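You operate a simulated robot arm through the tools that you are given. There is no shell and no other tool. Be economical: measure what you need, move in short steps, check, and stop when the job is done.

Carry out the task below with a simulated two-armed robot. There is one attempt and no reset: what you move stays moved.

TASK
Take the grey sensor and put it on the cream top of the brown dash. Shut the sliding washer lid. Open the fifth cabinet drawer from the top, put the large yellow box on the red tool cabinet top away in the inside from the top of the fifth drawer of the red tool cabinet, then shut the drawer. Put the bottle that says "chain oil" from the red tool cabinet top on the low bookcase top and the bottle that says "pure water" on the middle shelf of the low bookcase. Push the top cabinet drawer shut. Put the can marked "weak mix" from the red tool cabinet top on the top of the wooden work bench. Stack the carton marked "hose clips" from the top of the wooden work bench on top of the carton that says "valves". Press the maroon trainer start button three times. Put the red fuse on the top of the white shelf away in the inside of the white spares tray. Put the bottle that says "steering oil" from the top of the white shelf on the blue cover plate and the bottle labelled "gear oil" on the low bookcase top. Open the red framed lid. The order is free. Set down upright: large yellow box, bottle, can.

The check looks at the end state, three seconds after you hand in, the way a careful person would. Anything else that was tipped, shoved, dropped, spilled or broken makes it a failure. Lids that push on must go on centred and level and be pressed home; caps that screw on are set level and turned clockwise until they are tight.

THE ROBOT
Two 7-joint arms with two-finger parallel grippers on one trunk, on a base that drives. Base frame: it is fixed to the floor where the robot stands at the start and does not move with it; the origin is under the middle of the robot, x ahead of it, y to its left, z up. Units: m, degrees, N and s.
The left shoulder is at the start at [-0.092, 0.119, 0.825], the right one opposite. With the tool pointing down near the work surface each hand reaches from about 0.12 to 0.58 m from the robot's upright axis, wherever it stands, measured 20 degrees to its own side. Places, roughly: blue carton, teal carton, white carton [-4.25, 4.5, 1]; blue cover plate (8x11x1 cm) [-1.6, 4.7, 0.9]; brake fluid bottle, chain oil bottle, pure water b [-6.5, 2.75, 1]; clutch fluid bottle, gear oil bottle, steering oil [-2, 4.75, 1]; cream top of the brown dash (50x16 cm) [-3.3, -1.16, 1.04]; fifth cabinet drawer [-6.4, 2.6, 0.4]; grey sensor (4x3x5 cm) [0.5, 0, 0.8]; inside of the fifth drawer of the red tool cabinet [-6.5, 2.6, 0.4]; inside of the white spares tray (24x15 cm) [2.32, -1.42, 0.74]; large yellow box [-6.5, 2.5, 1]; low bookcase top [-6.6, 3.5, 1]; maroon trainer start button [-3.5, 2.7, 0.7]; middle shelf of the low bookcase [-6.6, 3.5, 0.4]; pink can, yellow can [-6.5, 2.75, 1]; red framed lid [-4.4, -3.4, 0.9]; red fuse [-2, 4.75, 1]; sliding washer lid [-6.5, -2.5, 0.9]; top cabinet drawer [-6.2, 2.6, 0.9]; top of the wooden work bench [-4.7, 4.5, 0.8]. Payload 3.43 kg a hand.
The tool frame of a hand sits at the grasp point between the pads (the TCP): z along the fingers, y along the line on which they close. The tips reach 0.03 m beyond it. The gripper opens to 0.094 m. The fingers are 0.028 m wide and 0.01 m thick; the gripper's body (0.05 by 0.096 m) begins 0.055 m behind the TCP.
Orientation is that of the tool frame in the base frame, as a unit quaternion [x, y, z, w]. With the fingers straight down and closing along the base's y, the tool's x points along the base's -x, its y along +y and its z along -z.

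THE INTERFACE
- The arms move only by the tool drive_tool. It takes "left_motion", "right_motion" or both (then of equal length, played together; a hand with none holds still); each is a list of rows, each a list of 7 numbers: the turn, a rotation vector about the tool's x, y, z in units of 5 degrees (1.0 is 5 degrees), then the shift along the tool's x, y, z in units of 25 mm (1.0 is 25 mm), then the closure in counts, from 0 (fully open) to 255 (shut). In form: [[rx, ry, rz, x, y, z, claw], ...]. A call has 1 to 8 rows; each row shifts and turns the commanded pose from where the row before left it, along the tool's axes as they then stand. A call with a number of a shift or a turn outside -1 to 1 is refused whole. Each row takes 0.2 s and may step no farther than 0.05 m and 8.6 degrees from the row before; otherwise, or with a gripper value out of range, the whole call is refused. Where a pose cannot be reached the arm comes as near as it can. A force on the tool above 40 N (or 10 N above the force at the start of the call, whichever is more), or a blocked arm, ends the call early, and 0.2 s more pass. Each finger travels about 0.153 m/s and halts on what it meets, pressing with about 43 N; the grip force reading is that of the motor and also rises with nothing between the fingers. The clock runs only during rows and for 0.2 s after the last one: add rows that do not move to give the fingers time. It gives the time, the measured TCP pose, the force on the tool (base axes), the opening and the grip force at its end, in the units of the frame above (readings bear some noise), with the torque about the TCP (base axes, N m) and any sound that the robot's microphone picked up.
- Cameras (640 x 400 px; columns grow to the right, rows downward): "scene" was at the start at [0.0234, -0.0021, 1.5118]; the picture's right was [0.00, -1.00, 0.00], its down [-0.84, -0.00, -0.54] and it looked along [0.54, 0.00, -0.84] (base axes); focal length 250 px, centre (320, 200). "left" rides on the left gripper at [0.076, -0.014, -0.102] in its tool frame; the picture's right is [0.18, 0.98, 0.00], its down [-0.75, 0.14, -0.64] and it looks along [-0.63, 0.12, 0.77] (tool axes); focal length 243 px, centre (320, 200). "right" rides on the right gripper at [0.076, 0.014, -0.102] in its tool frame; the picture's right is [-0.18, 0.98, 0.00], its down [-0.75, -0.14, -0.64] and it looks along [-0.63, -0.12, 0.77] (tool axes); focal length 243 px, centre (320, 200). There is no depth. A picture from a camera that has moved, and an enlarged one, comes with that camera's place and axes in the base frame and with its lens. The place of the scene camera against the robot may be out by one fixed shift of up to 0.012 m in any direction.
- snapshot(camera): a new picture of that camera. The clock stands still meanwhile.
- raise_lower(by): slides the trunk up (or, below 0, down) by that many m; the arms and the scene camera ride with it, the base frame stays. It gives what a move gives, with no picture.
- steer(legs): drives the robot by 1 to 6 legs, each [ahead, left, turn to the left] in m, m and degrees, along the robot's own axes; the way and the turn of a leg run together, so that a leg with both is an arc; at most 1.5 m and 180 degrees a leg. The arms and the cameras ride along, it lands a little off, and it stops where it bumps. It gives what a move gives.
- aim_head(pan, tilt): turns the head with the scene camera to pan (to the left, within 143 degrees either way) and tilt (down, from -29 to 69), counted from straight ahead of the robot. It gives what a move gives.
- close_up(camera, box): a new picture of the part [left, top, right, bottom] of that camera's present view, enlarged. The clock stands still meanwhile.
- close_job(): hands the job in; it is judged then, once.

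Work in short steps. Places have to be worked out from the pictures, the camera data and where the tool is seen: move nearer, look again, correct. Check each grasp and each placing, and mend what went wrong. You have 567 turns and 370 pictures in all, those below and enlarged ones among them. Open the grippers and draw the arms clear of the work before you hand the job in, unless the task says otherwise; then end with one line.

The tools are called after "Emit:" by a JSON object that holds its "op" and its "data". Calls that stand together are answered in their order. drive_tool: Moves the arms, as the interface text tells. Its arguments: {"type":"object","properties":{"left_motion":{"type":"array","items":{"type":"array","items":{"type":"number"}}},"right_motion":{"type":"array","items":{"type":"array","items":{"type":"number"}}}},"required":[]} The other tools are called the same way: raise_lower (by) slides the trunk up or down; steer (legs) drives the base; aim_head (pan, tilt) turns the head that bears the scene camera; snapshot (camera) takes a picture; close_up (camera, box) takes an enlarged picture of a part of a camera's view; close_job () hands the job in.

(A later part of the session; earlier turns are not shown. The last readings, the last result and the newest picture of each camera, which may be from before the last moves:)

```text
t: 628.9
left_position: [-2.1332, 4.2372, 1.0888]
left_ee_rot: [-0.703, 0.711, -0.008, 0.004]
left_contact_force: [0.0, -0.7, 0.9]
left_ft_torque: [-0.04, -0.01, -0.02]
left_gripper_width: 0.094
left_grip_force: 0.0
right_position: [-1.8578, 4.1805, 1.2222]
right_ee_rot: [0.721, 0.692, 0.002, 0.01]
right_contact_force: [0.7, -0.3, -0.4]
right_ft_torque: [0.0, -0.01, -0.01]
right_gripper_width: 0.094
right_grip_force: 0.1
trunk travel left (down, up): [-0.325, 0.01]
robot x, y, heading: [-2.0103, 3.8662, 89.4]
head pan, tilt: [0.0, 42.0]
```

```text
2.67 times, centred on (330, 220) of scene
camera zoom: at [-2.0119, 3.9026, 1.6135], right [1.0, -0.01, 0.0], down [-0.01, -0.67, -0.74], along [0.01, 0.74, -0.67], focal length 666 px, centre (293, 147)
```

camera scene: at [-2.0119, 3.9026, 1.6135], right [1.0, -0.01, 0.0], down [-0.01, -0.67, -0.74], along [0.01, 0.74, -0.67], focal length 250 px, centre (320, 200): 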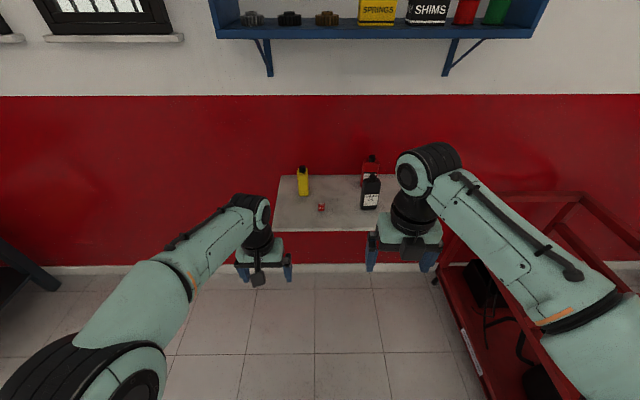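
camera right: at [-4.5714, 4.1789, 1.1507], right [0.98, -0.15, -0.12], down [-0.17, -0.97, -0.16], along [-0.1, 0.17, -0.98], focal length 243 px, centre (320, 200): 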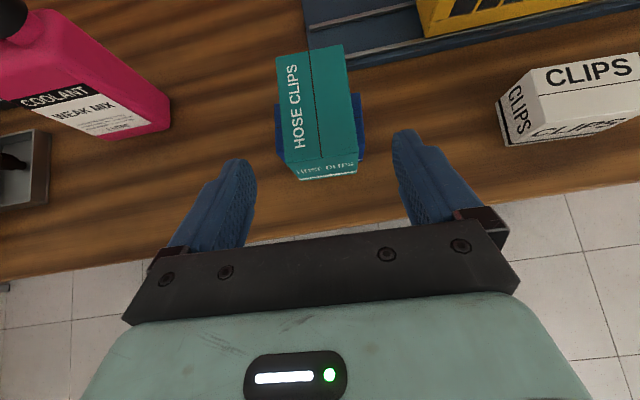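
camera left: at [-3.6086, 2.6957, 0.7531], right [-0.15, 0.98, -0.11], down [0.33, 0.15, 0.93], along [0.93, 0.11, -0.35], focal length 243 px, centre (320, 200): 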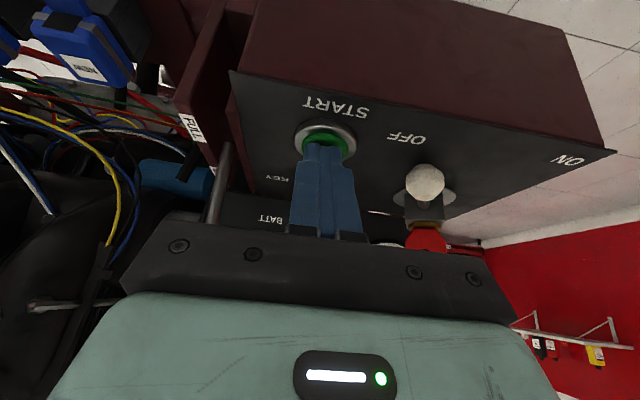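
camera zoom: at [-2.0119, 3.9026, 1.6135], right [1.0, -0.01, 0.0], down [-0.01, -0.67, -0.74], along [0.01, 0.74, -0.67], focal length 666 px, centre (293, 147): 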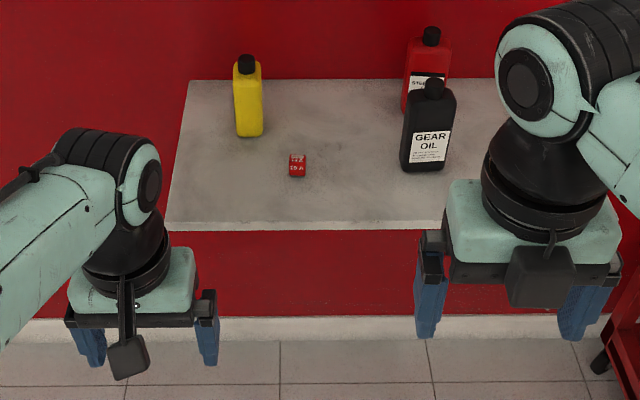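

GEAR OIL is the black bottle (-1.785, 4.685 front), STEERING OIL the red one behind it, the fuse at (-1.995, 4.68); shelf z about 0.855. I rotate the right hand 90° to grip the gear oil front-to-back.

Emit:
{"op": "drive_tool", "data": {"right_motion": [[0, 0, 1, 0, 0, 0, 0], [0, 0, 1, 0, 0, 0, 0], [0, 0, 1, 0, 0, 0, 0], [0, 0, 1, 0, 0, 0, 0], [0, 0, 1, 0, 0, 0, 0], [0, 0, 1, 0, 0, 0, 0], [0, 0, 1, 0, 0, 0, 0], [0, 0, 1, 0, 0, 0, 0]]}}

Emit:
{"op": "drive_tool", "data": {"right_motion": [[0, 0, 1, 0, 0, 0, 0], [0, 0, 1, 0, 0, 0, 0], [0, 0, 1, 0, 0, 0, 0], [0, 0, 1, 0, 0, 0, 0], [0, 0, 1, 0, 0, 0, 0], [0, 0, 1, 0, 0, 0, 0], [0, 0, 1, 0, 0, 0, 0], [0, 0, 1, 0, 0, 0, 0]]}}

Emit:
{"op": "drive_tool", "data": {"right_motion": [[0, 0, 1, 0, 0, 0, 0], [0, 0, 0.5, 0, 0, 0, 0]]}}

Emit:
{"op": "steer", "data": {"legs": [[0.3, -0.12, 0.5]]}}

Emit:
{"op": "snapshot", "data": {"camera": "right"}}

Emit:
{"op": "snapshot", "data": {"camera": "scene"}}

```text
t: 630.7
left_position: [-2.135, 4.2376, 1.0884]
left_ee_rot: [-0.703, 0.711, -0.009, 0.004]
left_contact_force: [0.2, -0.6, 0.6]
left_ft_torque: [0.02, 0.0, 0.03]
left_gripper_width: 0.094
left_grip_force: 0.0
right_position: [-1.8569, 4.1811, 1.221]
right_ee_rot: [0.915, 0.403, 0.004, 0.008]
right_contact_force: [0.4, -0.8, 0.2]
right_ft_torque: [0.0, -0.01, 0.01]
right_gripper_width: 0.094
right_grip_force: 0.1
trunk travel left (down, up): [-0.325, 0.01]
robot x, y, heading: [-2.0113, 3.8659, 89.2]
head pan, tilt: [0.0, 42.0]
```

```text
t: 632.5
left_position: [-2.1353, 4.2378, 1.0889]
left_ee_rot: [-0.703, 0.711, -0.009, 0.004]
left_contact_force: [1.0, 0.1, 0.2]
left_ft_torque: [0.03, 0.0, -0.01]
left_gripper_width: 0.094
left_grip_force: 0.1
right_position: [-1.8581, 4.1796, 1.2215]
right_ee_rot: [0.998, 0.066, 0.008, 0.006]
right_contact_force: [0.1, 0.4, 0.6]
right_ft_torque: [-0.02, 0.01, 0.01]
right_gripper_width: 0.094
right_grip_force: 0.0
trunk travel left (down, up): [-0.325, 0.01]
robot x, y, heading: [-2.0065, 3.8637, 89.7]
head pan, tilt: [0.0, 42.0]
```

```text
t: 633.1
left_position: [-2.1346, 4.2374, 1.0887]
left_ee_rot: [-0.703, 0.711, -0.009, 0.005]
left_contact_force: [0.9, -0.1, -0.4]
left_ft_torque: [-0.02, 0.01, 0.02]
left_gripper_width: 0.0941
left_grip_force: 0.2
right_position: [-1.8561, 4.182, 1.2231]
right_ee_rot: [1.0, 0.001, 0.008, 0.005]
right_contact_force: [-0.3, 0.1, 0.3]
right_ft_torque: [0.0, 0.02, 0.02]
right_gripper_width: 0.094
right_grip_force: 0.1
trunk travel left (down, up): [-0.325, 0.01]
robot x, y, heading: [-2.0069, 3.8622, 89.7]
head pan, tilt: [0.0, 42.0]
```

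```text
t: 635.2
left_position: [-2.015, 4.5399, 1.0891]
left_ee_rot: [-0.706, 0.708, -0.008, 0.004]
left_contact_force: [0.3, -0.1, -0.1]
left_ft_torque: [-0.01, -0.01, -0.01]
left_gripper_width: 0.0939
left_grip_force: 0.0
right_position: [-1.7383, 4.487, 1.2211]
right_ee_rot: [1.0, 0.006, 0.008, 0.005]
right_contact_force: [0.1, 0.3, 0.0]
right_ft_torque: [-0.01, 0.0, -0.01]
right_gripper_width: 0.0939
right_grip_force: 0.0
trunk travel left (down, up): [-0.325, 0.01]
robot x, y, heading: [-1.8891, 4.1712, 90.1]
head pan, tilt: [0.0, 42.0]
```

```text
114 pictures are left
camera right: at [-1.6618, 4.4747, 1.3263], right [-0.17, -0.99, 0.01], down [-0.77, 0.14, 0.63], along [-0.62, 0.1, -0.78], focal length 243 px, centre (320, 200)
```

right: 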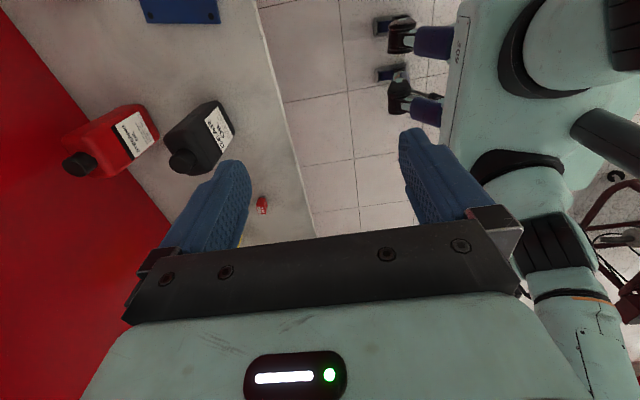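

```text
113 pictures are left
camera scene: at [-1.8894, 4.2067, 1.6133], right [1.0, 0.0, 0.0], down [0.0, -0.67, -0.74], along [0.0, 0.74, -0.67], focal length 250 px, centre (320, 200)
```

scene: 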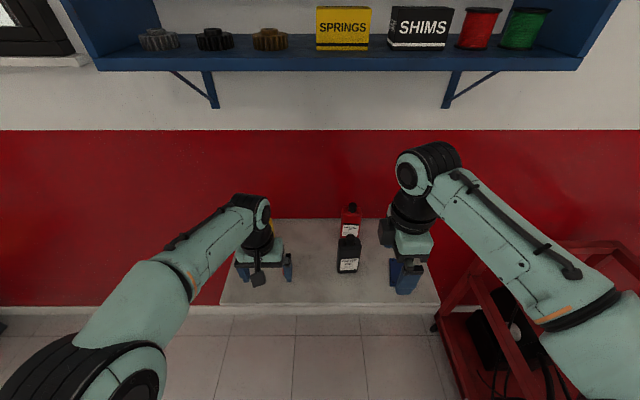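

Gear oil centre is about (-1.797, 4.70), blue plate near (-1.63, 4.68). I move 0.1 m nearer and bring the right hand above the gear oil.

Emit:
{"op": "steer", "data": {"legs": [[0.1, 0, 0]]}}

Emit:
{"op": "drive_tool", "data": {"right_motion": [[0, 0, 0, -0.5, -0.9, 0.2, 0], [0, 0, 0, -0.5, -0.9, 0.2, 0], [0, 0, 0, -0.5, -0.9, 0.2, 0], [0, 0, 0, -0.5, -0.9, 0.2, 0], [0, 0, 0, -0.4, -0.9, 0.2, 0]]}}

Emit:
{"op": "snapshot", "data": {"camera": "right"}}

Emit:
{"op": "close_up", "data": {"camera": "scene", "box": [220, 190, 460, 330]}}

```text
t: 636.4
left_position: [-2.0149, 4.6392, 1.0876]
left_ee_rot: [-0.706, 0.708, -0.008, 0.004]
left_contact_force: [0.4, 0.1, 0.7]
left_ft_torque: [-0.01, 0.0, -0.01]
left_gripper_width: 0.0941
left_grip_force: 0.0
right_position: [-1.7364, 4.5842, 1.2227]
right_ee_rot: [1.0, 0.005, 0.008, 0.004]
right_contact_force: [0.3, -0.3, 0.6]
right_ft_torque: [-0.02, 0.0, -0.01]
right_gripper_width: 0.0939
right_grip_force: 0.2
trunk travel left (down, up): [-0.325, 0.01]
robot x, y, heading: [-1.8858, 4.2641, 89.9]
head pan, tilt: [0.0, 42.0]
```

```text
t: 637.6
left_position: [-2.0148, 4.6396, 1.0888]
left_ee_rot: [-0.706, 0.709, -0.009, 0.004]
left_contact_force: [-0.7, 1.0, 0.0]
left_ft_torque: [0.0, -0.03, 0.01]
left_gripper_width: 0.0941
left_grip_force: 0.0
right_position: [-1.7945, 4.6963, 1.1935]
right_ee_rot: [1.0, 0.006, 0.009, 0.005]
right_contact_force: [0.0, -0.3, -0.1]
right_ft_torque: [-0.03, 0.02, -0.04]
right_gripper_width: 0.0939
right_grip_force: 0.1
trunk travel left (down, up): [-0.325, 0.01]
robot x, y, heading: [-1.8876, 4.2676, 90.1]
head pan, tilt: [0.0, 42.0]
```

```text
112 pictures are left
camera right: at [-1.7194, 4.6838, 1.2977], right [-0.17, -0.98, 0.01], down [-0.77, 0.14, 0.63], along [-0.62, 0.1, -0.78], focal length 243 px, centre (320, 200)
```

right: 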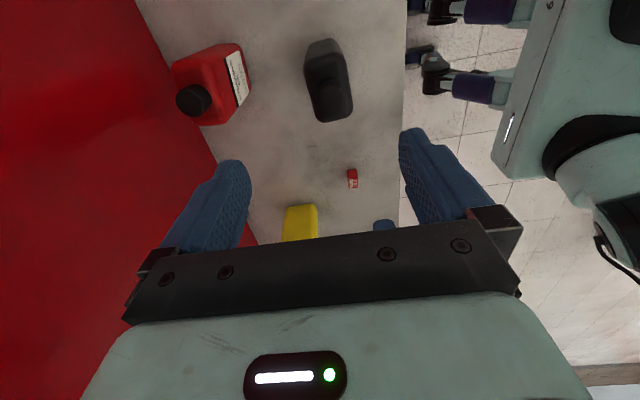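

```text
2.67 times, centred on (340, 260) of scene
camera zoom: at [-1.8895, 4.3051, 1.6135], right [1.0, 0.0, 0.0], down [0.0, -0.67, -0.74], along [0.0, 0.74, -0.67], focal length 666 px, centre (267, 40)
```

zoom: 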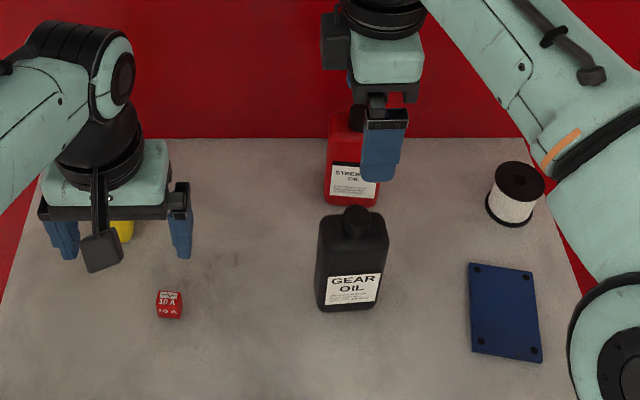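

Alignment is good (bottle at (-1.80, 4.695)). I descend.

Emit:
{"op": "drive_tool", "data": {"right_motion": [[0, 0, 0, -0.1, 0, 0.95, 0], [0, 0, 0, 0, 0, 0.95, 0], [0, 0, 0, 0, 0, 0.95, 0], [0, 0, 0, 0, 0, 0.95, 0], [0, 0, 0, 0, 0, 0.95, 0], [0, 0, 0, 0, 0, 0.95, 0], [0, 0, 0, 0, 0, 0.95, 0], [0, 0, 0, 0, 0, 0.6, 0]]}}

Emit:
{"op": "snapshot", "data": {"camera": "right"}}

Emit:
{"op": "close_up", "data": {"camera": "scene", "box": [220, 190, 460, 330]}}

```text
t: 639.4
left_position: [-2.0148, 4.639, 1.0891]
left_ee_rot: [-0.706, 0.708, -0.007, 0.004]
left_contact_force: [-0.6, -0.6, -0.3]
left_ft_torque: [-0.03, 0.03, 0.02]
left_gripper_width: 0.094
left_grip_force: 0.0
right_position: [-1.7964, 4.6945, 1.0139]
right_ee_rot: [1.0, 0.006, 0.008, 0.006]
right_contact_force: [-0.4, -1.0, 0.2]
right_ft_torque: [-0.02, 0.03, 0.0]
right_gripper_width: 0.0941
right_grip_force: 0.0
trunk travel left (down, up): [-0.325, 0.01]
robot x, y, heading: [-1.8871, 4.2645, 89.6]
head pan, tilt: [0.0, 42.0]
```

```text
110 pictures are left
camera right: at [-1.7207, 4.6816, 1.1175], right [-0.17, -0.98, 0.01], down [-0.77, 0.14, 0.63], along [-0.62, 0.1, -0.78], focal length 243 px, centre (320, 200)
```

right: 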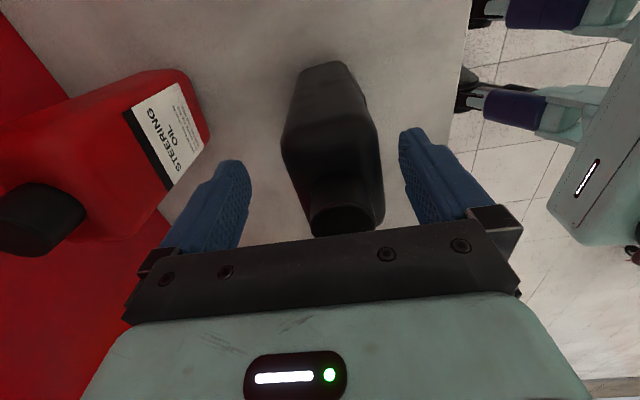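

```text
2.67 times, centred on (340, 260) of scene
camera zoom: at [-1.8892, 4.3041, 1.6134], right [1.0, 0.0, 0.0], down [0.0, -0.67, -0.74], along [0.0, 0.74, -0.67], focal length 666 px, centre (267, 40)
```

zoom: 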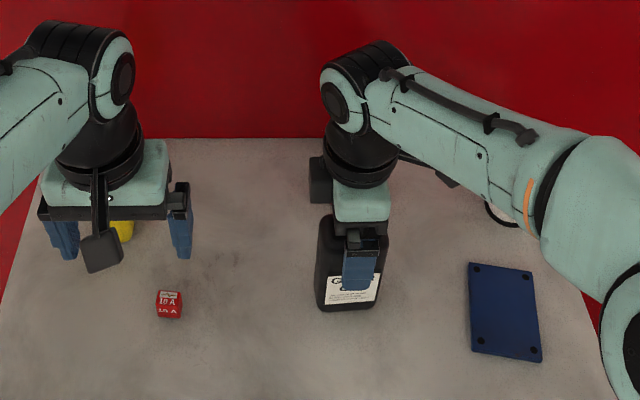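

Emit:
{"op": "drive_tool", "data": {"right_motion": [[0, 0, 0, 0, 0.1, 0.5, 0], [0, 0, 0, 0, 0, 0.4, 0], [0, 0, 0, 0, 0, 0, 120], [0, 0, 0, 0, 0, 0, 255], [0, 0, 0, 0, 0, 0, 255], [0, 0, 0, 0, 0, 0, 255]]}}

Emit:
{"op": "drive_tool", "data": {"right_motion": [[0, 0, 0, 0, 0, -0.4, 255], [0, 0, 0, 0, 0, -0.6, 255], [0, 0, 0, 0, 0, -0.8, 255], [0, 0, 0, 0, 0, -0.8, 255]]}}

Emit:
{"op": "close_up", "data": {"camera": "scene", "box": [220, 190, 460, 330]}}

```text
t: 640.8
left_position: [-2.0141, 4.6388, 1.0891]
left_ee_rot: [-0.705, 0.709, -0.009, 0.006]
left_contact_force: [0.3, -0.3, 1.0]
left_ft_torque: [0.03, -0.02, 0.0]
left_gripper_width: 0.0941
left_grip_force: 0.1
right_position: [-1.7966, 4.6907, 0.992]
right_ee_rot: [1.0, 0.005, 0.008, 0.005]
right_contact_force: [-0.7, 2.0, 3.6]
right_ft_torque: [0.3, -0.23, 0.03]
right_gripper_width: 0.0502
right_grip_force: 43.1
trunk travel left (down, up): [-0.325, 0.01]
robot x, y, heading: [-1.8868, 4.2701, 89.9]
head pan, tilt: [0.0, 42.0]
```

```text
t: 641.8
left_position: [-2.0142, 4.6385, 1.0902]
left_ee_rot: [-0.706, 0.708, -0.008, 0.005]
left_contact_force: [-0.1, 0.4, 0.3]
left_ft_torque: [0.01, 0.0, -0.01]
left_gripper_width: 0.0938
left_grip_force: 0.0
right_position: [-1.7978, 4.6912, 1.0568]
right_ee_rot: [1.0, 0.006, 0.007, 0.006]
right_contact_force: [0.3, 0.1, -4.4]
right_ft_torque: [0.0, -0.02, 0.02]
right_gripper_width: 0.0503
right_grip_force: 42.8
trunk travel left (down, up): [-0.325, 0.01]
robot x, y, heading: [-1.8841, 4.2658, 89.8]
head pan, tilt: [0.0, 42.0]
```

```text
2.67 times, centred on (340, 260) of scene
camera zoom: at [-1.8891, 4.3041, 1.6134], right [1.0, 0.0, 0.0], down [0.0, -0.67, -0.74], along [0.0, 0.74, -0.67], focal length 666 px, centre (267, 40)
```

zoom: 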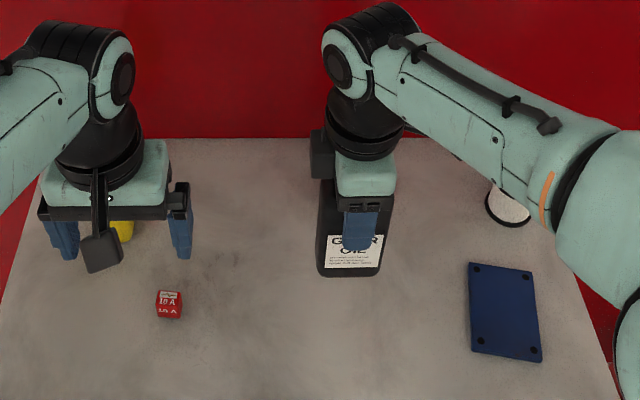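

Gear oil is held. I raise it and draw it back to the right, and turn the left hand 90° for the steering oil.

Emit:
{"op": "drive_tool", "data": {"right_motion": [[0, 0, 0, 0, 0, -1, 255], [0, 0, 0, 0, 0, -1, 255], [0, 0, 0, 0, 0.2, -1, 255], [0, 0, 0, 0.5, 0.9, -0.8, 255], [0, 0, 0, 0.6, 0.9, -0.8, 255], [0, 0, 0, 0.8, 0.9, -0.5, 255], [0, 0, 0, 0.8, 0.9, 0, 255], [0, 0, 0, 0.8, 0.9, 0, 255]], "left_motion": [[0, 0, 0, 0, 0, -1, 0], [0, 0, 0, 0, 0, -1, 0], [0, 0, 1, 0, 0, -1, 0], [0, 0, 1, 0, 0, 0, 0], [0, 0, 1, 0, 0, 0, 0], [0, 0, 1, 0, 0, 0, 0], [0, 0, 1, 0, 0, 0, 0], [0, 0, 1, 0, 0, 0, 0]]}}

Emit:
{"op": "drive_tool", "data": {"left_motion": [[0, 0, 1, 0, 0, 0, 0], [0, 0, 1, 0, 0, 0, 0], [0, 0, 1, 0, 0, 0, 0], [0, 0, 1, 0, 0, 0, 0], [0, 0, 1, 0, 0, 0, 0], [0, 0, 1, 0, 0, 0, 0], [0, 0, 1, 0, 0, 0, 0], [0, 0, 1, 0, 0, 0, 0]]}}

Emit:
{"op": "drive_tool", "data": {"left_motion": [[0, 0, 1, 0, 0, 0, 0], [0, 0, 1, 0, 0, 0, 0], [0, 0, 1, 0, 0, 0, 0], [0, 0, 1, 0, 0, 0, 0]]}}

Emit:
{"op": "steer", "data": {"legs": [[0, -0.16, 0]]}}

Emit:
{"op": "snapshot", "data": {"camera": "scene"}}

Emit:
{"op": "close_up", "data": {"camera": "scene", "box": [180, 190, 420, 330]}}

```text
t: 643.6
left_position: [-2.0158, 4.639, 1.1653]
left_ee_rot: [-0.497, 0.868, -0.007, 0.006]
left_contact_force: [-0.3, -0.3, -0.2]
left_ft_torque: [0.0, 0.0, 0.04]
left_gripper_width: 0.094
left_grip_force: 0.0
right_position: [-1.7096, 4.5733, 1.1862]
right_ee_rot: [1.0, 0.006, 0.007, 0.006]
right_contact_force: [-0.3, -0.4, -4.8]
right_ft_torque: [0.01, 0.01, -0.02]
right_gripper_width: 0.05
right_grip_force: 43.2
trunk travel left (down, up): [-0.325, 0.01]
robot x, y, heading: [-1.8857, 4.2716, 89.9]
head pan, tilt: [0.0, 42.0]
```

```text
t: 645.4
left_position: [-2.0148, 4.6379, 1.1643]
left_ee_rot: [-0.17, 0.985, -0.004, 0.009]
left_contact_force: [-0.4, 0.3, -0.1]
left_ft_torque: [0.0, 0.01, 0.02]
left_gripper_width: 0.0944
left_grip_force: 0.1
right_position: [-1.7096, 4.5756, 1.1871]
right_ee_rot: [1.0, 0.005, 0.007, 0.006]
right_contact_force: [0.1, 0.4, -3.9]
right_ft_torque: [0.03, -0.03, -0.01]
right_gripper_width: 0.0506
right_grip_force: 43.2
trunk travel left (down, up): [-0.325, 0.01]
robot x, y, heading: [-1.8836, 4.266, 89.9]
head pan, tilt: [0.0, 42.0]
```

```text
t: 646.4
left_position: [-2.0141, 4.6396, 1.1648]
left_ee_rot: [0.003, 1.0, -0.003, 0.009]
left_contact_force: [0.2, 0.2, -0.2]
left_ft_torque: [0.01, -0.01, -0.04]
left_gripper_width: 0.0941
left_grip_force: 0.1
right_position: [-1.7085, 4.574, 1.1867]
right_ee_rot: [1.0, 0.005, 0.008, 0.005]
right_contact_force: [0.4, -0.1, -3.6]
right_ft_torque: [0.02, 0.0, -0.01]
right_gripper_width: 0.0501
right_grip_force: 42.8
trunk travel left (down, up): [-0.325, 0.01]
robot x, y, heading: [-1.8854, 4.2687, 89.7]
head pan, tilt: [0.0, 42.0]
```

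```text
t: 648.4
left_position: [-1.8556, 4.638, 1.1638]
left_ee_rot: [0.002, 1.0, -0.003, 0.009]
left_contact_force: [0.4, -0.3, 0.2]
left_ft_torque: [0.02, 0.01, 0.01]
left_gripper_width: 0.094
left_grip_force: 0.2
right_position: [-1.549, 4.574, 1.1872]
right_ee_rot: [1.0, 0.005, 0.008, 0.005]
right_contact_force: [-0.1, 0.5, -4.7]
right_ft_torque: [0.0, 0.02, -0.01]
right_gripper_width: 0.0502
right_grip_force: 42.9
trunk travel left (down, up): [-0.325, 0.01]
robot x, y, heading: [-1.7255, 4.2628, 89.6]
head pan, tilt: [0.0, 42.0]
```

```text
107 pictures are left
camera scene: at [-1.7295, 4.3036, 1.6134], right [1.0, 0.0, 0.0], down [0.0, -0.67, -0.74], along [0.0, 0.74, -0.67], focal length 250 px, centre (320, 200)
```

scene: 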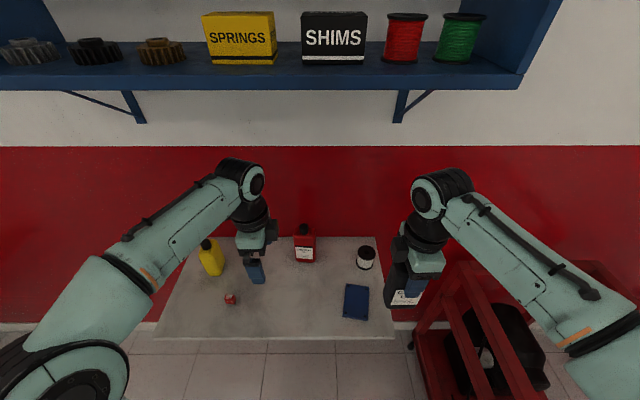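

```text
2.67 times, centred on (300, 260) of scene
camera zoom: at [-1.7295, 4.3036, 1.6134], right [1.0, 0.0, 0.0], down [0.0, -0.67, -0.74], along [0.0, 0.74, -0.67], focal length 666 px, centre (373, 40)
```

zoom: 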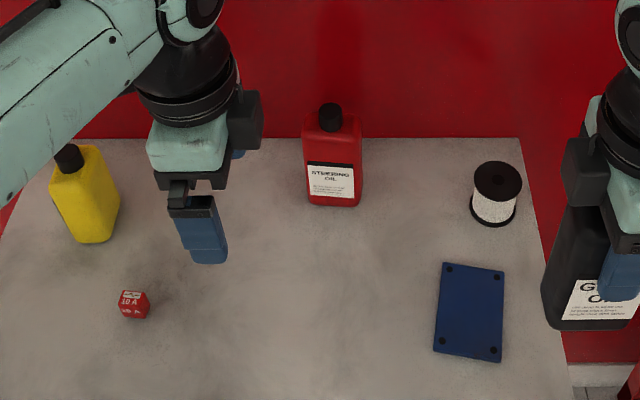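

Steering oil centre is (-1.781, 4.84), the blue plate centre (-1.617, 4.663). I move 6 cm closer and bring the left hand over the steering oil.

Emit:
{"op": "steer", "data": {"legs": [[0.06, 0, 0.3]]}}

Emit:
{"op": "drive_tool", "data": {"left_motion": [[0, 0, 0, -0.5, 0.9, 0, 50], [0, 0, 0, -0.5, 0.9, 0, 50], [0, 0, 0, -0.5, 0.9, 0, 50], [0, 0, 0, -0.5, 0.9, 0, 50], [0, 0, 0, -0.5, 0.9, 0.3, 50], [0, 0, 0, -0.4, 0.9, 0.3, 50]]}}

Emit:
{"op": "snapshot", "data": {"camera": "left"}}

Emit:
{"op": "close_up", "data": {"camera": "scene", "box": [200, 180, 440, 330]}}

```text
t: 649.4
left_position: [-1.8576, 4.6948, 1.1644]
left_ee_rot: [-0.002, 1.0, -0.002, 0.009]
left_contact_force: [-0.4, -0.3, 0.0]
left_ft_torque: [0.03, 0.0, 0.01]
left_gripper_width: 0.0941
left_grip_force: 0.0
right_position: [-1.552, 4.6321, 1.1851]
right_ee_rot: [1.0, 0.009, 0.008, 0.005]
right_contact_force: [-0.3, -0.1, -4.4]
right_ft_torque: [0.04, 0.0, 0.01]
right_gripper_width: 0.0503
right_grip_force: 42.6
trunk travel left (down, up): [-0.325, 0.01]
robot x, y, heading: [-1.7277, 4.3219, 90.2]
head pan, tilt: [0.0, 42.0]
```

```text
t: 650.8
left_position: [-1.7839, 4.8286, 1.1486]
left_ee_rot: [-0.001, 1.0, -0.003, 0.009]
left_contact_force: [-0.1, 0.8, 1.0]
left_ft_torque: [0.0, -0.05, 0.01]
left_gripper_width: 0.0755
left_grip_force: 0.1
right_position: [-1.5507, 4.635, 1.1858]
right_ee_rot: [1.0, 0.009, 0.008, 0.006]
right_contact_force: [0.0, 0.1, -4.2]
right_ft_torque: [-0.02, 0.01, -0.02]
right_gripper_width: 0.0502
right_grip_force: 43.1
trunk travel left (down, up): [-0.325, 0.01]
robot x, y, heading: [-1.7251, 4.3224, 90.1]
head pan, tilt: [0.0, 42.0]
```

```text
105 pictures are left
camera left: at [-1.8613, 4.815, 1.2501], right [-0.18, 0.98, -0.01], down [0.74, 0.15, 0.65], along [0.64, 0.11, -0.76], focal length 243 px, centre (320, 200)
```

left: 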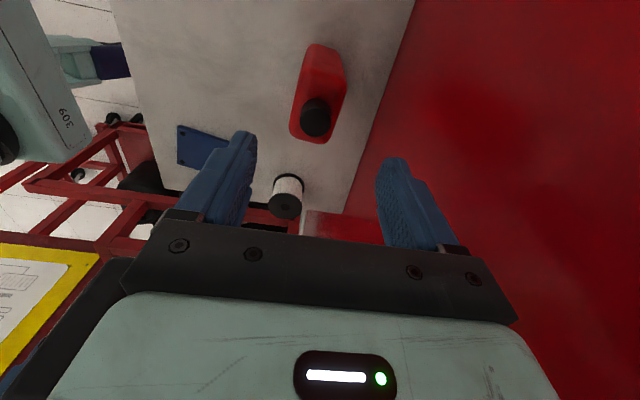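

```text
2.67 times, centred on (320, 255) of scene
camera zoom: at [-1.7286, 4.3626, 1.6134], right [1.0, 0.0, 0.0], down [0.0, -0.67, -0.74], along [0.0, 0.74, -0.67], focal length 666 px, centre (320, 53)
```

zoom: 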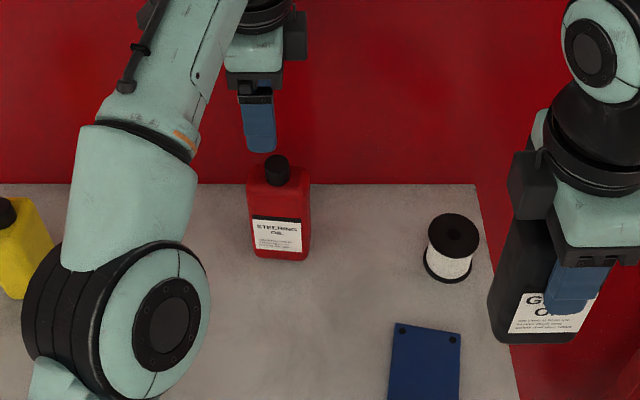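

Aligned. I descend part way and check the left elbow against the yellow bottle.

Emit:
{"op": "drive_tool", "data": {"left_motion": [[0, 0, 0, -0.1, 0, 0.9, 50], [0, 0, 0, -0.1, 0.05, 0.9, 50], [0, 0, 0, 0, 0.05, 0.9, 50], [0, 0, 0, 0, 0, 0.9, 50]]}}

Emit:
{"op": "snapshot", "data": {"camera": "scene"}}

Emit:
{"op": "snapshot", "data": {"camera": "left"}}

```text
t: 651.8
left_position: [-1.7802, 4.8317, 1.059]
left_ee_rot: [-0.002, 1.0, -0.003, 0.008]
left_contact_force: [-0.6, -0.2, -0.5]
left_ft_torque: [-0.04, 0.0, 0.01]
left_gripper_width: 0.0758
left_grip_force: 0.1
right_position: [-1.5516, 4.6327, 1.1866]
right_ee_rot: [1.0, 0.009, 0.007, 0.006]
right_contact_force: [0.5, -0.6, -3.3]
right_ft_torque: [0.04, 0.02, 0.01]
right_gripper_width: 0.05
right_grip_force: 43.3
trunk travel left (down, up): [-0.325, 0.01]
robot x, y, heading: [-1.7268, 4.321, 90.0]
head pan, tilt: [0.0, 42.0]
```

```text
103 pictures are left
camera scene: at [-1.7298, 4.3616, 1.6134], right [1.0, 0.0, 0.0], down [0.0, -0.67, -0.74], along [0.0, 0.74, -0.67], focal length 250 px, centre (320, 200)
```

scene: 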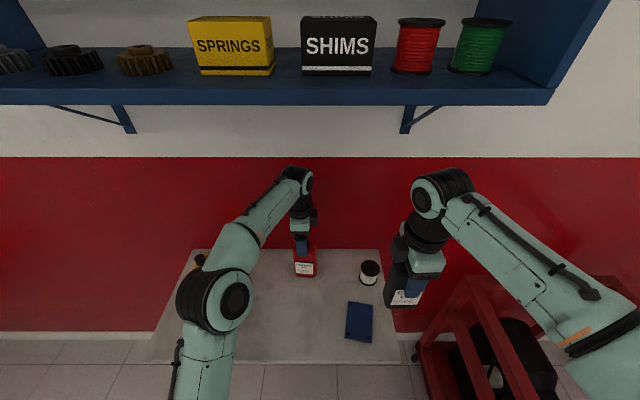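

```text
102 pictures are left
camera left: at [-1.8563, 4.8179, 1.1602], right [-0.19, 0.98, -0.01], down [0.74, 0.15, 0.65], along [0.64, 0.12, -0.76], focal length 243 px, centre (320, 200)
```

left: 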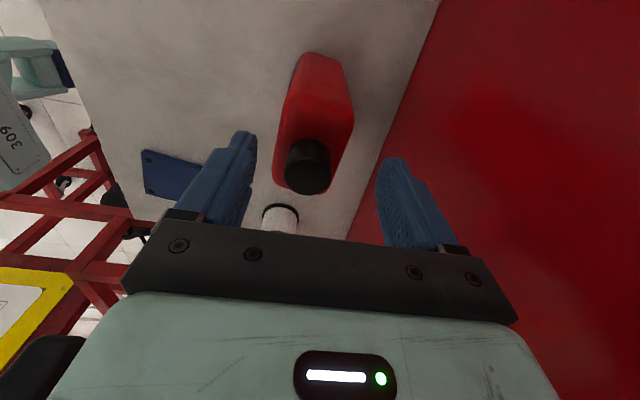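

Lowering swings the left elbow toward the yellow bottle. I back the base 4.5 cm and extend the arm instead, which keeps the elbow in line, then check again.

Emit:
{"op": "steer", "data": {"legs": [[-0.045, -0.03, 0]]}}

Emit:
{"op": "drive_tool", "data": {"left_motion": [[0, 0, 0, 0.6, 0.8, 0, 50], [0, 0, 0, 0.6, 0.8, 0, 50], [0, 0, 0, 0, 0.3, 0, 50]]}}

Emit:
{"op": "snapshot", "data": {"camera": "scene"}}

Emit:
{"op": "snapshot", "data": {"camera": "left"}}

```text
t: 652.7
left_position: [-1.7478, 4.7876, 1.059]
left_ee_rot: [-0.001, 1.0, -0.003, 0.009]
left_contact_force: [1.6, 0.5, -1.2]
left_ft_torque: [0.05, -0.13, -0.08]
left_gripper_width: 0.0757
left_grip_force: 0.0
right_position: [-1.5218, 4.5883, 1.1867]
right_ee_rot: [1.0, 0.009, 0.008, 0.006]
right_contact_force: [0.3, -0.3, -4.6]
right_ft_torque: [0.0, 0.0, 0.03]
right_gripper_width: 0.05
right_grip_force: 42.5
trunk travel left (down, up): [-0.325, 0.01]
robot x, y, heading: [-1.6963, 4.28, 89.9]
head pan, tilt: [0.0, 42.0]
```

```text
t: 653.5
left_position: [-1.7765, 4.8279, 1.0571]
left_ee_rot: [0.0, 1.0, -0.003, 0.009]
left_contact_force: [0.7, 0.5, 0.4]
left_ft_torque: [-0.04, -0.04, 0.01]
left_gripper_width: 0.0756
left_grip_force: 0.1
left hand out of reach, approached as far as the arm can: row 3
right_position: [-1.5218, 4.5871, 1.1865]
right_ee_rot: [1.0, 0.009, 0.008, 0.006]
right_contact_force: [0.4, 0.5, -4.8]
right_ft_torque: [-0.01, 0.01, 0.0]
right_gripper_width: 0.0499
right_grip_force: 42.8
trunk travel left (down, up): [-0.325, 0.01]
robot x, y, heading: [-1.6954, 4.2796, 89.9]
head pan, tilt: [0.0, 42.0]
```

```text
101 pictures are left
camera scene: at [-1.6999, 4.3159, 1.6134], right [1.0, 0.0, 0.0], down [0.0, -0.67, -0.74], along [0.0, 0.74, -0.67], focal length 250 px, centre (320, 200)
```

scene: 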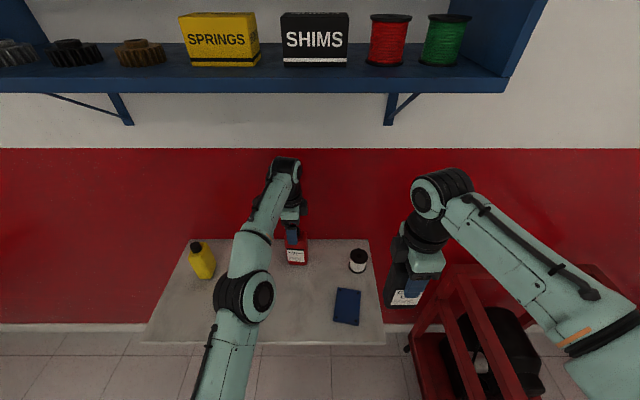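

```text
100 pictures are left
camera left: at [-1.8559, 4.8149, 1.1583], right [-0.18, 0.98, -0.01], down [0.74, 0.15, 0.65], along [0.64, 0.11, -0.76], focal length 243 px, centre (320, 200)
```

left: 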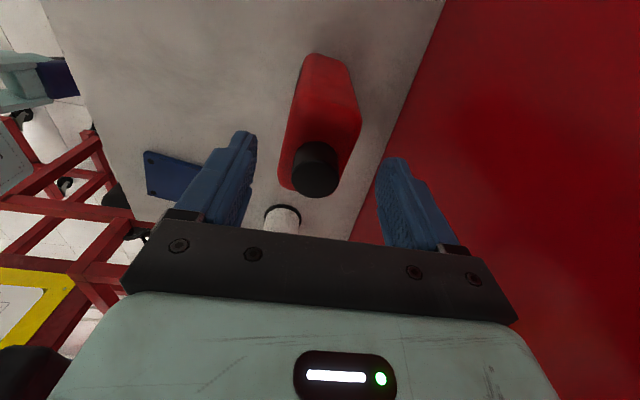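

The elbow is clear now. I descend on the bottle and grip it.

Emit:
{"op": "drive_tool", "data": {"left_motion": [[0, 0, 0, 0, 0, 0.9, 50], [0, 0, 0, 0, 0.1, 0.9, 50], [0, 0, 0, 0, 0, 0.8, 50], [0, 0, 0, 0, 0, 0, 150], [0, 0, 0, 0, 0, 0, 255], [0, 0, 0, 0, 0, 0, 255]]}}

Emit:
{"op": "close_up", "data": {"camera": "scene", "box": [140, 180, 420, 350]}}

```text
t: 654.9
left_position: [-1.7759, 4.83, 0.9929]
left_ee_rot: [0.0, 1.0, -0.002, 0.01]
left_contact_force: [1.0, 0.9, 6.4]
left_ft_torque: [0.41, 0.03, -0.11]
left_gripper_width: 0.0501
left_grip_force: 43.0
right_position: [-1.5208, 4.5874, 1.1867]
right_ee_rot: [1.0, 0.008, 0.009, 0.006]
right_contact_force: [-0.2, 0.7, -3.6]
right_ft_torque: [0.0, -0.02, 0.01]
right_gripper_width: 0.0502
right_grip_force: 43.1
trunk travel left (down, up): [-0.325, 0.01]
robot x, y, heading: [-1.6961, 4.2803, 90.2]
head pan, tilt: [0.0, 42.0]
```

```text
2.29 times, centred on (280, 265) of scene
camera zoom: at [-1.6994, 4.316, 1.6135], right [1.0, 0.0, 0.0], down [0.0, -0.67, -0.74], along [0.0, 0.74, -0.67], focal length 571 px, centre (411, 51)
```

zoom: 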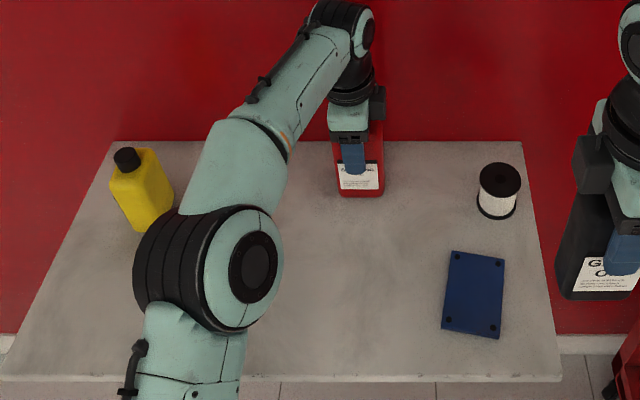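

Gripped at 50 mm. I lift it while moving the right hand farther right and back.

Emit:
{"op": "drive_tool", "data": {"left_motion": [[0, 0, 0, 0, 0, -0.4, 255], [0, 0, 0, 0, 0, -0.7, 255], [0, 0, 0, 0, 0, -0.7, 255], [0, 0, 0, 0, -0.4, -0.7, 255], [0, 0, 0, 0, -0.6, -0.5, 255], [0, 0, 0, 0, -0.6, 0, 255]], "right_motion": [[0, 0, 0, 0.8, 0.6, 0, 255], [0, 0, 0, 0.8, 0.6, 0, 255], [0, 0, 0, 0.8, 0.6, 0, 255], [0, 0, 0, 0.8, 0.6, 0, 255], [0, 0, 0, 0.8, 0.6, 0, 255], [0, 0, 0, 0.6, 0.5, 0, 255]]}}

Emit:
{"op": "close_up", "data": {"camera": "scene", "box": [140, 180, 460, 370]}}

```text
t: 656.3
left_position: [-1.7777, 4.7907, 1.0668]
left_ee_rot: [-0.001, 1.0, -0.002, 0.008]
left_contact_force: [0.5, -0.7, -4.6]
left_ft_torque: [-0.03, 0.0, 0.03]
left_gripper_width: 0.05
left_grip_force: 43.5
right_position: [-1.4052, 4.5019, 1.188]
right_ee_rot: [1.0, 0.009, 0.008, 0.007]
right_contact_force: [-0.1, 0.2, -4.3]
right_ft_torque: [0.02, 0.03, -0.03]
right_gripper_width: 0.0504
right_grip_force: 43.0
trunk travel left (down, up): [-0.325, 0.01]
robot x, y, heading: [-1.6932, 4.2778, 90.1]
head pan, tilt: [0.0, 42.0]
```

```text
2.00 times, centred on (300, 275) of scene
camera zoom: at [-1.6997, 4.3156, 1.6134], right [1.0, 0.0, 0.0], down [0.0, -0.67, -0.74], along [0.0, 0.74, -0.67], focal length 499 px, centre (360, 50)
```

zoom: 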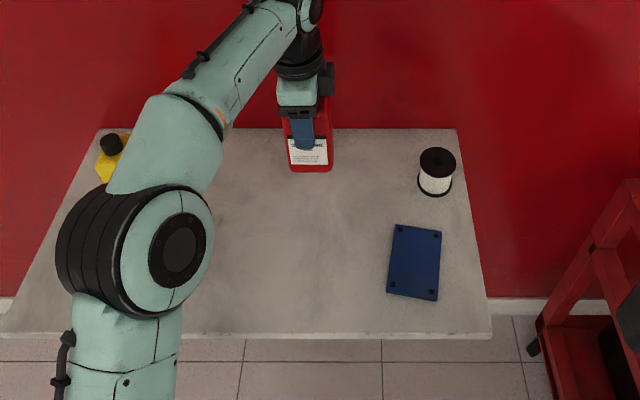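

The arm can stay as is: I move the base back 0.13 m and right 0.16 m to bring the bottle over the plate.

Emit:
{"op": "steer", "data": {"legs": [[-0.125, 0, 0], [0, -0.16, 0]]}}

Emit:
{"op": "snapshot", "data": {"camera": "scene"}}

Emit:
{"op": "snapshot", "data": {"camera": "left"}}

```text
t: 659.2
left_position: [-1.6192, 4.6674, 1.0659]
left_ee_rot: [0.0, 1.0, -0.004, 0.009]
left_contact_force: [-0.5, -0.5, -3.9]
left_ft_torque: [-0.01, 0.0, 0.01]
left_gripper_width: 0.0504
left_grip_force: 43.4
right_position: [-1.2467, 4.3811, 1.1886]
right_ee_rot: [1.0, 0.008, 0.007, 0.005]
right_contact_force: [-0.5, 0.1, -4.2]
right_ft_torque: [-0.07, 0.01, 0.04]
right_gripper_width: 0.05
right_grip_force: 43.0
trunk travel left (down, up): [-0.325, 0.01]
robot x, y, heading: [-1.5398, 4.1572, 90.0]
head pan, tilt: [0.0, 42.0]
```

```text
97 pictures are left
camera scene: at [-1.5424, 4.1922, 1.6134], right [1.0, 0.0, 0.0], down [0.0, -0.67, -0.74], along [0.0, 0.74, -0.67], focal length 250 px, centre (320, 200)
```

scene: 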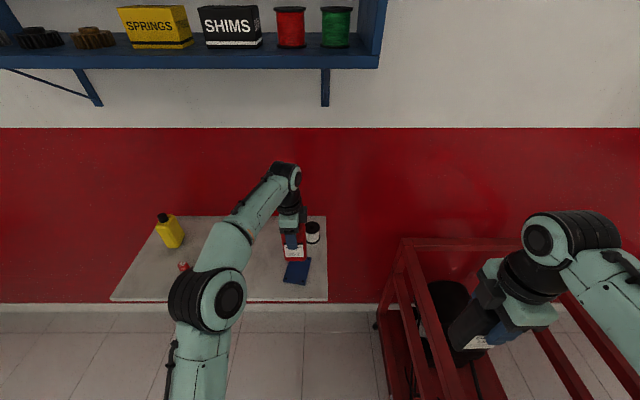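

```text
96 pictures are left
camera left: at [-1.6967, 4.6544, 1.1677], right [-0.18, 0.98, -0.01], down [0.74, 0.14, 0.65], along [0.64, 0.11, -0.76], focal length 243 px, centre (320, 200)
```

left: 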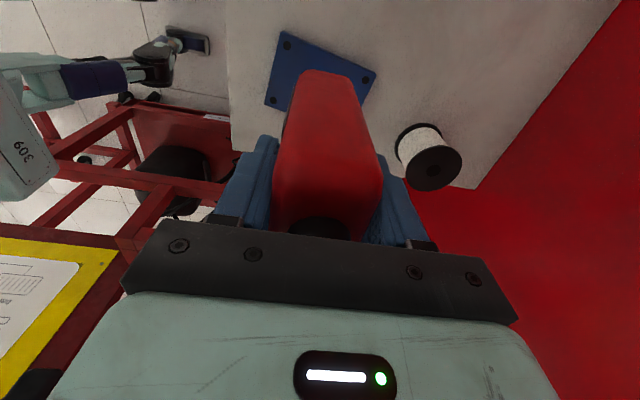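

Plate centre is (-1.611, 4.667), its long side nearly along y. I rotate the left hand back about 82° so the bottle's long side follows the plate, and shift 8 mm.

Emit:
{"op": "drive_tool", "data": {"left_motion": [[0, 0, -1, 0, 0, 0, 255], [0, 0, -1, 0, 0, 0, 255], [0, 0, -1, 0, 0, 0, 255], [0, 0, -1, 0, 0, 0, 255], [0, 0, -1, 0, 0, 0, 255], [0, 0, -1, 0, 0, 0, 255], [0, 0, -1, 0, 0, 0, 255], [0, 0, -1, 0, 0, 0, 255]]}}

Emit:
{"op": "drive_tool", "data": {"left_motion": [[0, 0, -1, 0, 0, 0, 255], [0, 0, -1, 0, 0, 0, 255], [0, 0, -1, 0, 0, 0, 255], [0, 0, -1, 0, 0, 0, 255], [0, 0, -1, 0, 0, 0, 255], [0, 0, -1, 0, 0, 0, 255], [0, 0, -1, 0, 0, 0, 255], [0, 0, -1, 0, -0.3, 0, 255]]}}

Emit:
{"op": "snapshot", "data": {"camera": "left"}}

Emit:
{"op": "close_up", "data": {"camera": "scene", "box": [230, 180, 390, 310]}}

```text
t: 661.0
left_position: [-1.617, 4.668, 1.0674]
left_ee_rot: [-0.343, 0.939, -0.006, 0.008]
left_contact_force: [1.6, -0.8, -3.8]
left_ft_torque: [-0.03, 0.01, 0.02]
left_gripper_width: 0.0504
left_grip_force: 42.6
right_position: [-1.2479, 4.3779, 1.1876]
right_ee_rot: [1.0, 0.008, 0.008, 0.006]
right_contact_force: [-0.5, -0.4, -3.6]
right_ft_torque: [-0.01, 0.02, -0.01]
right_gripper_width: 0.0502
right_grip_force: 43.0
trunk travel left (down, up): [-0.325, 0.01]
robot x, y, heading: [-1.5399, 4.1572, 89.7]
head pan, tilt: [0.0, 42.0]
```

```text
t: 662.8
left_position: [-1.6121, 4.6645, 1.0661]
left_ee_rot: [-0.643, 0.766, -0.008, 0.005]
left_contact_force: [0.8, 0.0, -4.1]
left_ft_torque: [0.0, 0.02, 0.04]
left_gripper_width: 0.05
left_grip_force: 43.0
right_position: [-1.2474, 4.3784, 1.1884]
right_ee_rot: [1.0, 0.007, 0.008, 0.006]
right_contact_force: [0.4, 0.2, -3.7]
right_ft_torque: [0.02, -0.01, 0.01]
right_gripper_width: 0.0503
right_grip_force: 42.2
trunk travel left (down, up): [-0.325, 0.01]
robot x, y, heading: [-1.5409, 4.1556, 90.0]
head pan, tilt: [0.0, 42.0]
```

```text
95 pictures are left
camera left: at [-1.6127, 4.588, 1.1698], right [-1.0, -0.01, -0.02], down [-0.02, 0.77, 0.64], along [0.01, 0.64, -0.77], focal length 243 px, centre (320, 200)
```

left: 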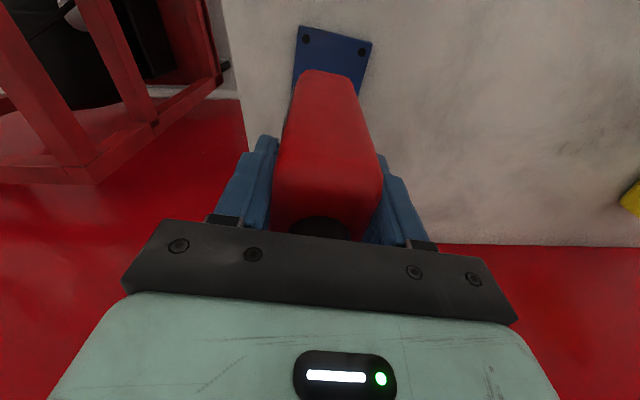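

```text
3.08 times, centred on (310, 245) of scene
camera zoom: at [-1.5421, 4.1921, 1.6134], right [1.0, 0.0, 0.0], down [0.0, -0.67, -0.74], along [0.0, 0.74, -0.67], focal length 768 px, centre (351, 62)
```

zoom: 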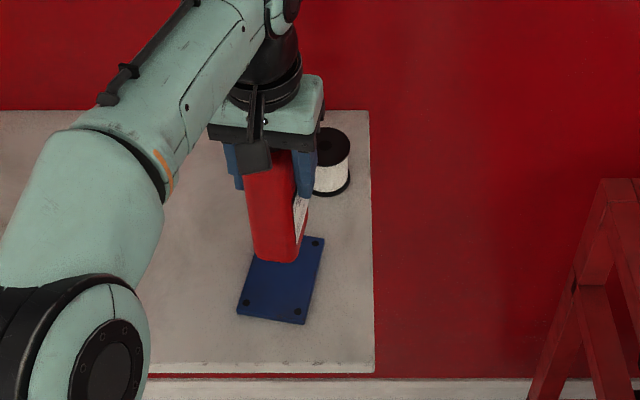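

Well aligned with the plate. I lower to contact.

Emit:
{"op": "drive_tool", "data": {"left_motion": [[0, 0, 0, -0.2, 0, 0.7, 255], [0, 0, 0, 0, 0, 0.7, 255], [0, 0, 0, 0, 0, 0.4, 255], [0, 0, 0, 0, 0, 0.2, 255], [0, 0, 0, 0, 0, 0.2, 255], [0, 0, 0, 0, 0, 0.2, 255], [0, 0, 0, 0, 0, 0.2, 255], [0, 0, 0, 0, 0, 0.2, 255]]}}

Emit:
{"op": "close_up", "data": {"camera": "scene", "box": [230, 180, 390, 310]}}

```text
t: 664.6
left_position: [-1.6101, 4.6681, 1.0026]
left_ee_rot: [-0.642, 0.767, -0.004, 0.01]
left_contact_force: [-0.5, -6.2, 25.0]
left_ft_torque: [0.4, 0.55, 0.11]
left_gripper_width: 0.0502
left_grip_force: 43.5
right_position: [-1.2473, 4.376, 1.1906]
right_ee_rot: [1.0, 0.008, 0.008, 0.004]
right_contact_force: [-0.3, 0.1, -4.3]
right_ft_torque: [-0.03, 0.01, -0.01]
right_gripper_width: 0.0503
right_grip_force: 43.5
trunk travel left (down, up): [-0.325, 0.01]
robot x, y, heading: [-1.5389, 4.1562, 89.9]
head pan, tilt: [0.0, 42.0]
```

```text
3.08 times, centred on (310, 245) of scene
camera zoom: at [-1.5423, 4.1883, 1.6138], right [1.0, 0.0, 0.0], down [0.0, -0.67, -0.74], along [0.0, 0.74, -0.67], focal length 768 px, centre (351, 62)
```

zoom: 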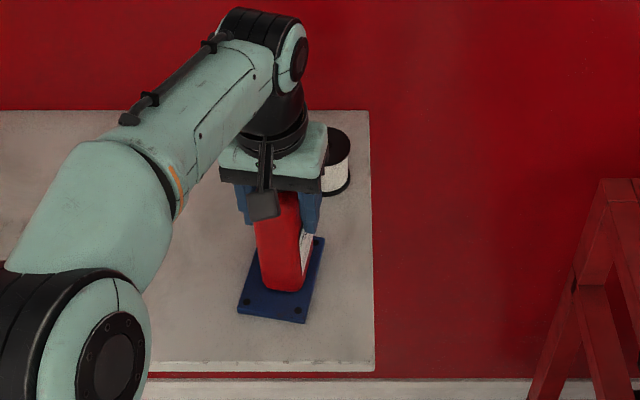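

Resting on the plate. I ease, open, and lift straight up.

Emit:
{"op": "drive_tool", "data": {"left_motion": [[0, 0, 0, 0, 0, -0.15, 255], [0, 0, 0, 0, 0, 0, 190], [0, 0, 0, 0, 0, 0, 60], [0, 0, 0, 0, 0, 0, 40], [0, 0, 0, 0, 0, -0.6, 40], [0, 0, 0, 0, 0, -0.9, 40], [0, 0, 0, 0, 0, -0.9, 40], [0, 0, 0, 0, 0, -0.9, 40]]}}

Emit:
{"op": "snapshot", "data": {"camera": "left"}}

Emit:
{"op": "close_up", "data": {"camera": "scene", "box": [150, 180, 390, 320]}}

```text
t: 666.4
left_position: [-1.6101, 4.6712, 1.0809]
left_ee_rot: [-0.642, 0.766, -0.009, 0.005]
left_contact_force: [0.5, 0.1, -0.7]
left_ft_torque: [0.02, -0.01, 0.01]
left_gripper_width: 0.0791
left_grip_force: 0.0
right_position: [-1.2467, 4.3779, 1.1886]
right_ee_rot: [1.0, 0.008, 0.008, 0.006]
right_contact_force: [-0.1, 0.7, -3.6]
right_ft_torque: [-0.04, 0.02, 0.01]
right_gripper_width: 0.0498
right_grip_force: 43.5
trunk travel left (down, up): [-0.325, 0.01]
robot x, y, heading: [-1.5431, 4.1537, 89.9]
head pan, tilt: [0.0, 42.0]
```

```text
92 pictures are left
camera left: at [-1.612, 4.5955, 1.1842], right [-1.0, -0.01, -0.02], down [-0.02, 0.77, 0.64], along [0.01, 0.64, -0.77], focal length 243 px, centre (320, 200)
```

left: 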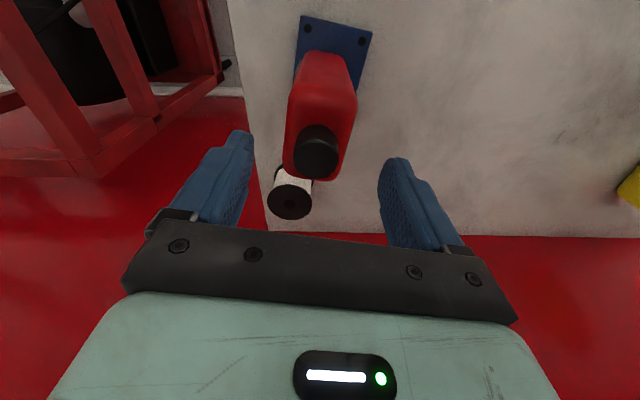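

```text
2.67 times, centred on (270, 250) of scene
camera zoom: at [-1.5423, 4.1917, 1.6134], right [1.0, 0.0, 0.0], down [0.0, -0.67, -0.74], along [0.0, 0.74, -0.67], focal length 666 px, centre (453, 67)
```

zoom: 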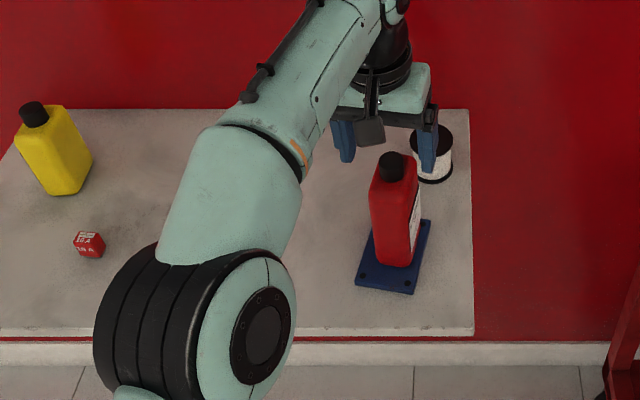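

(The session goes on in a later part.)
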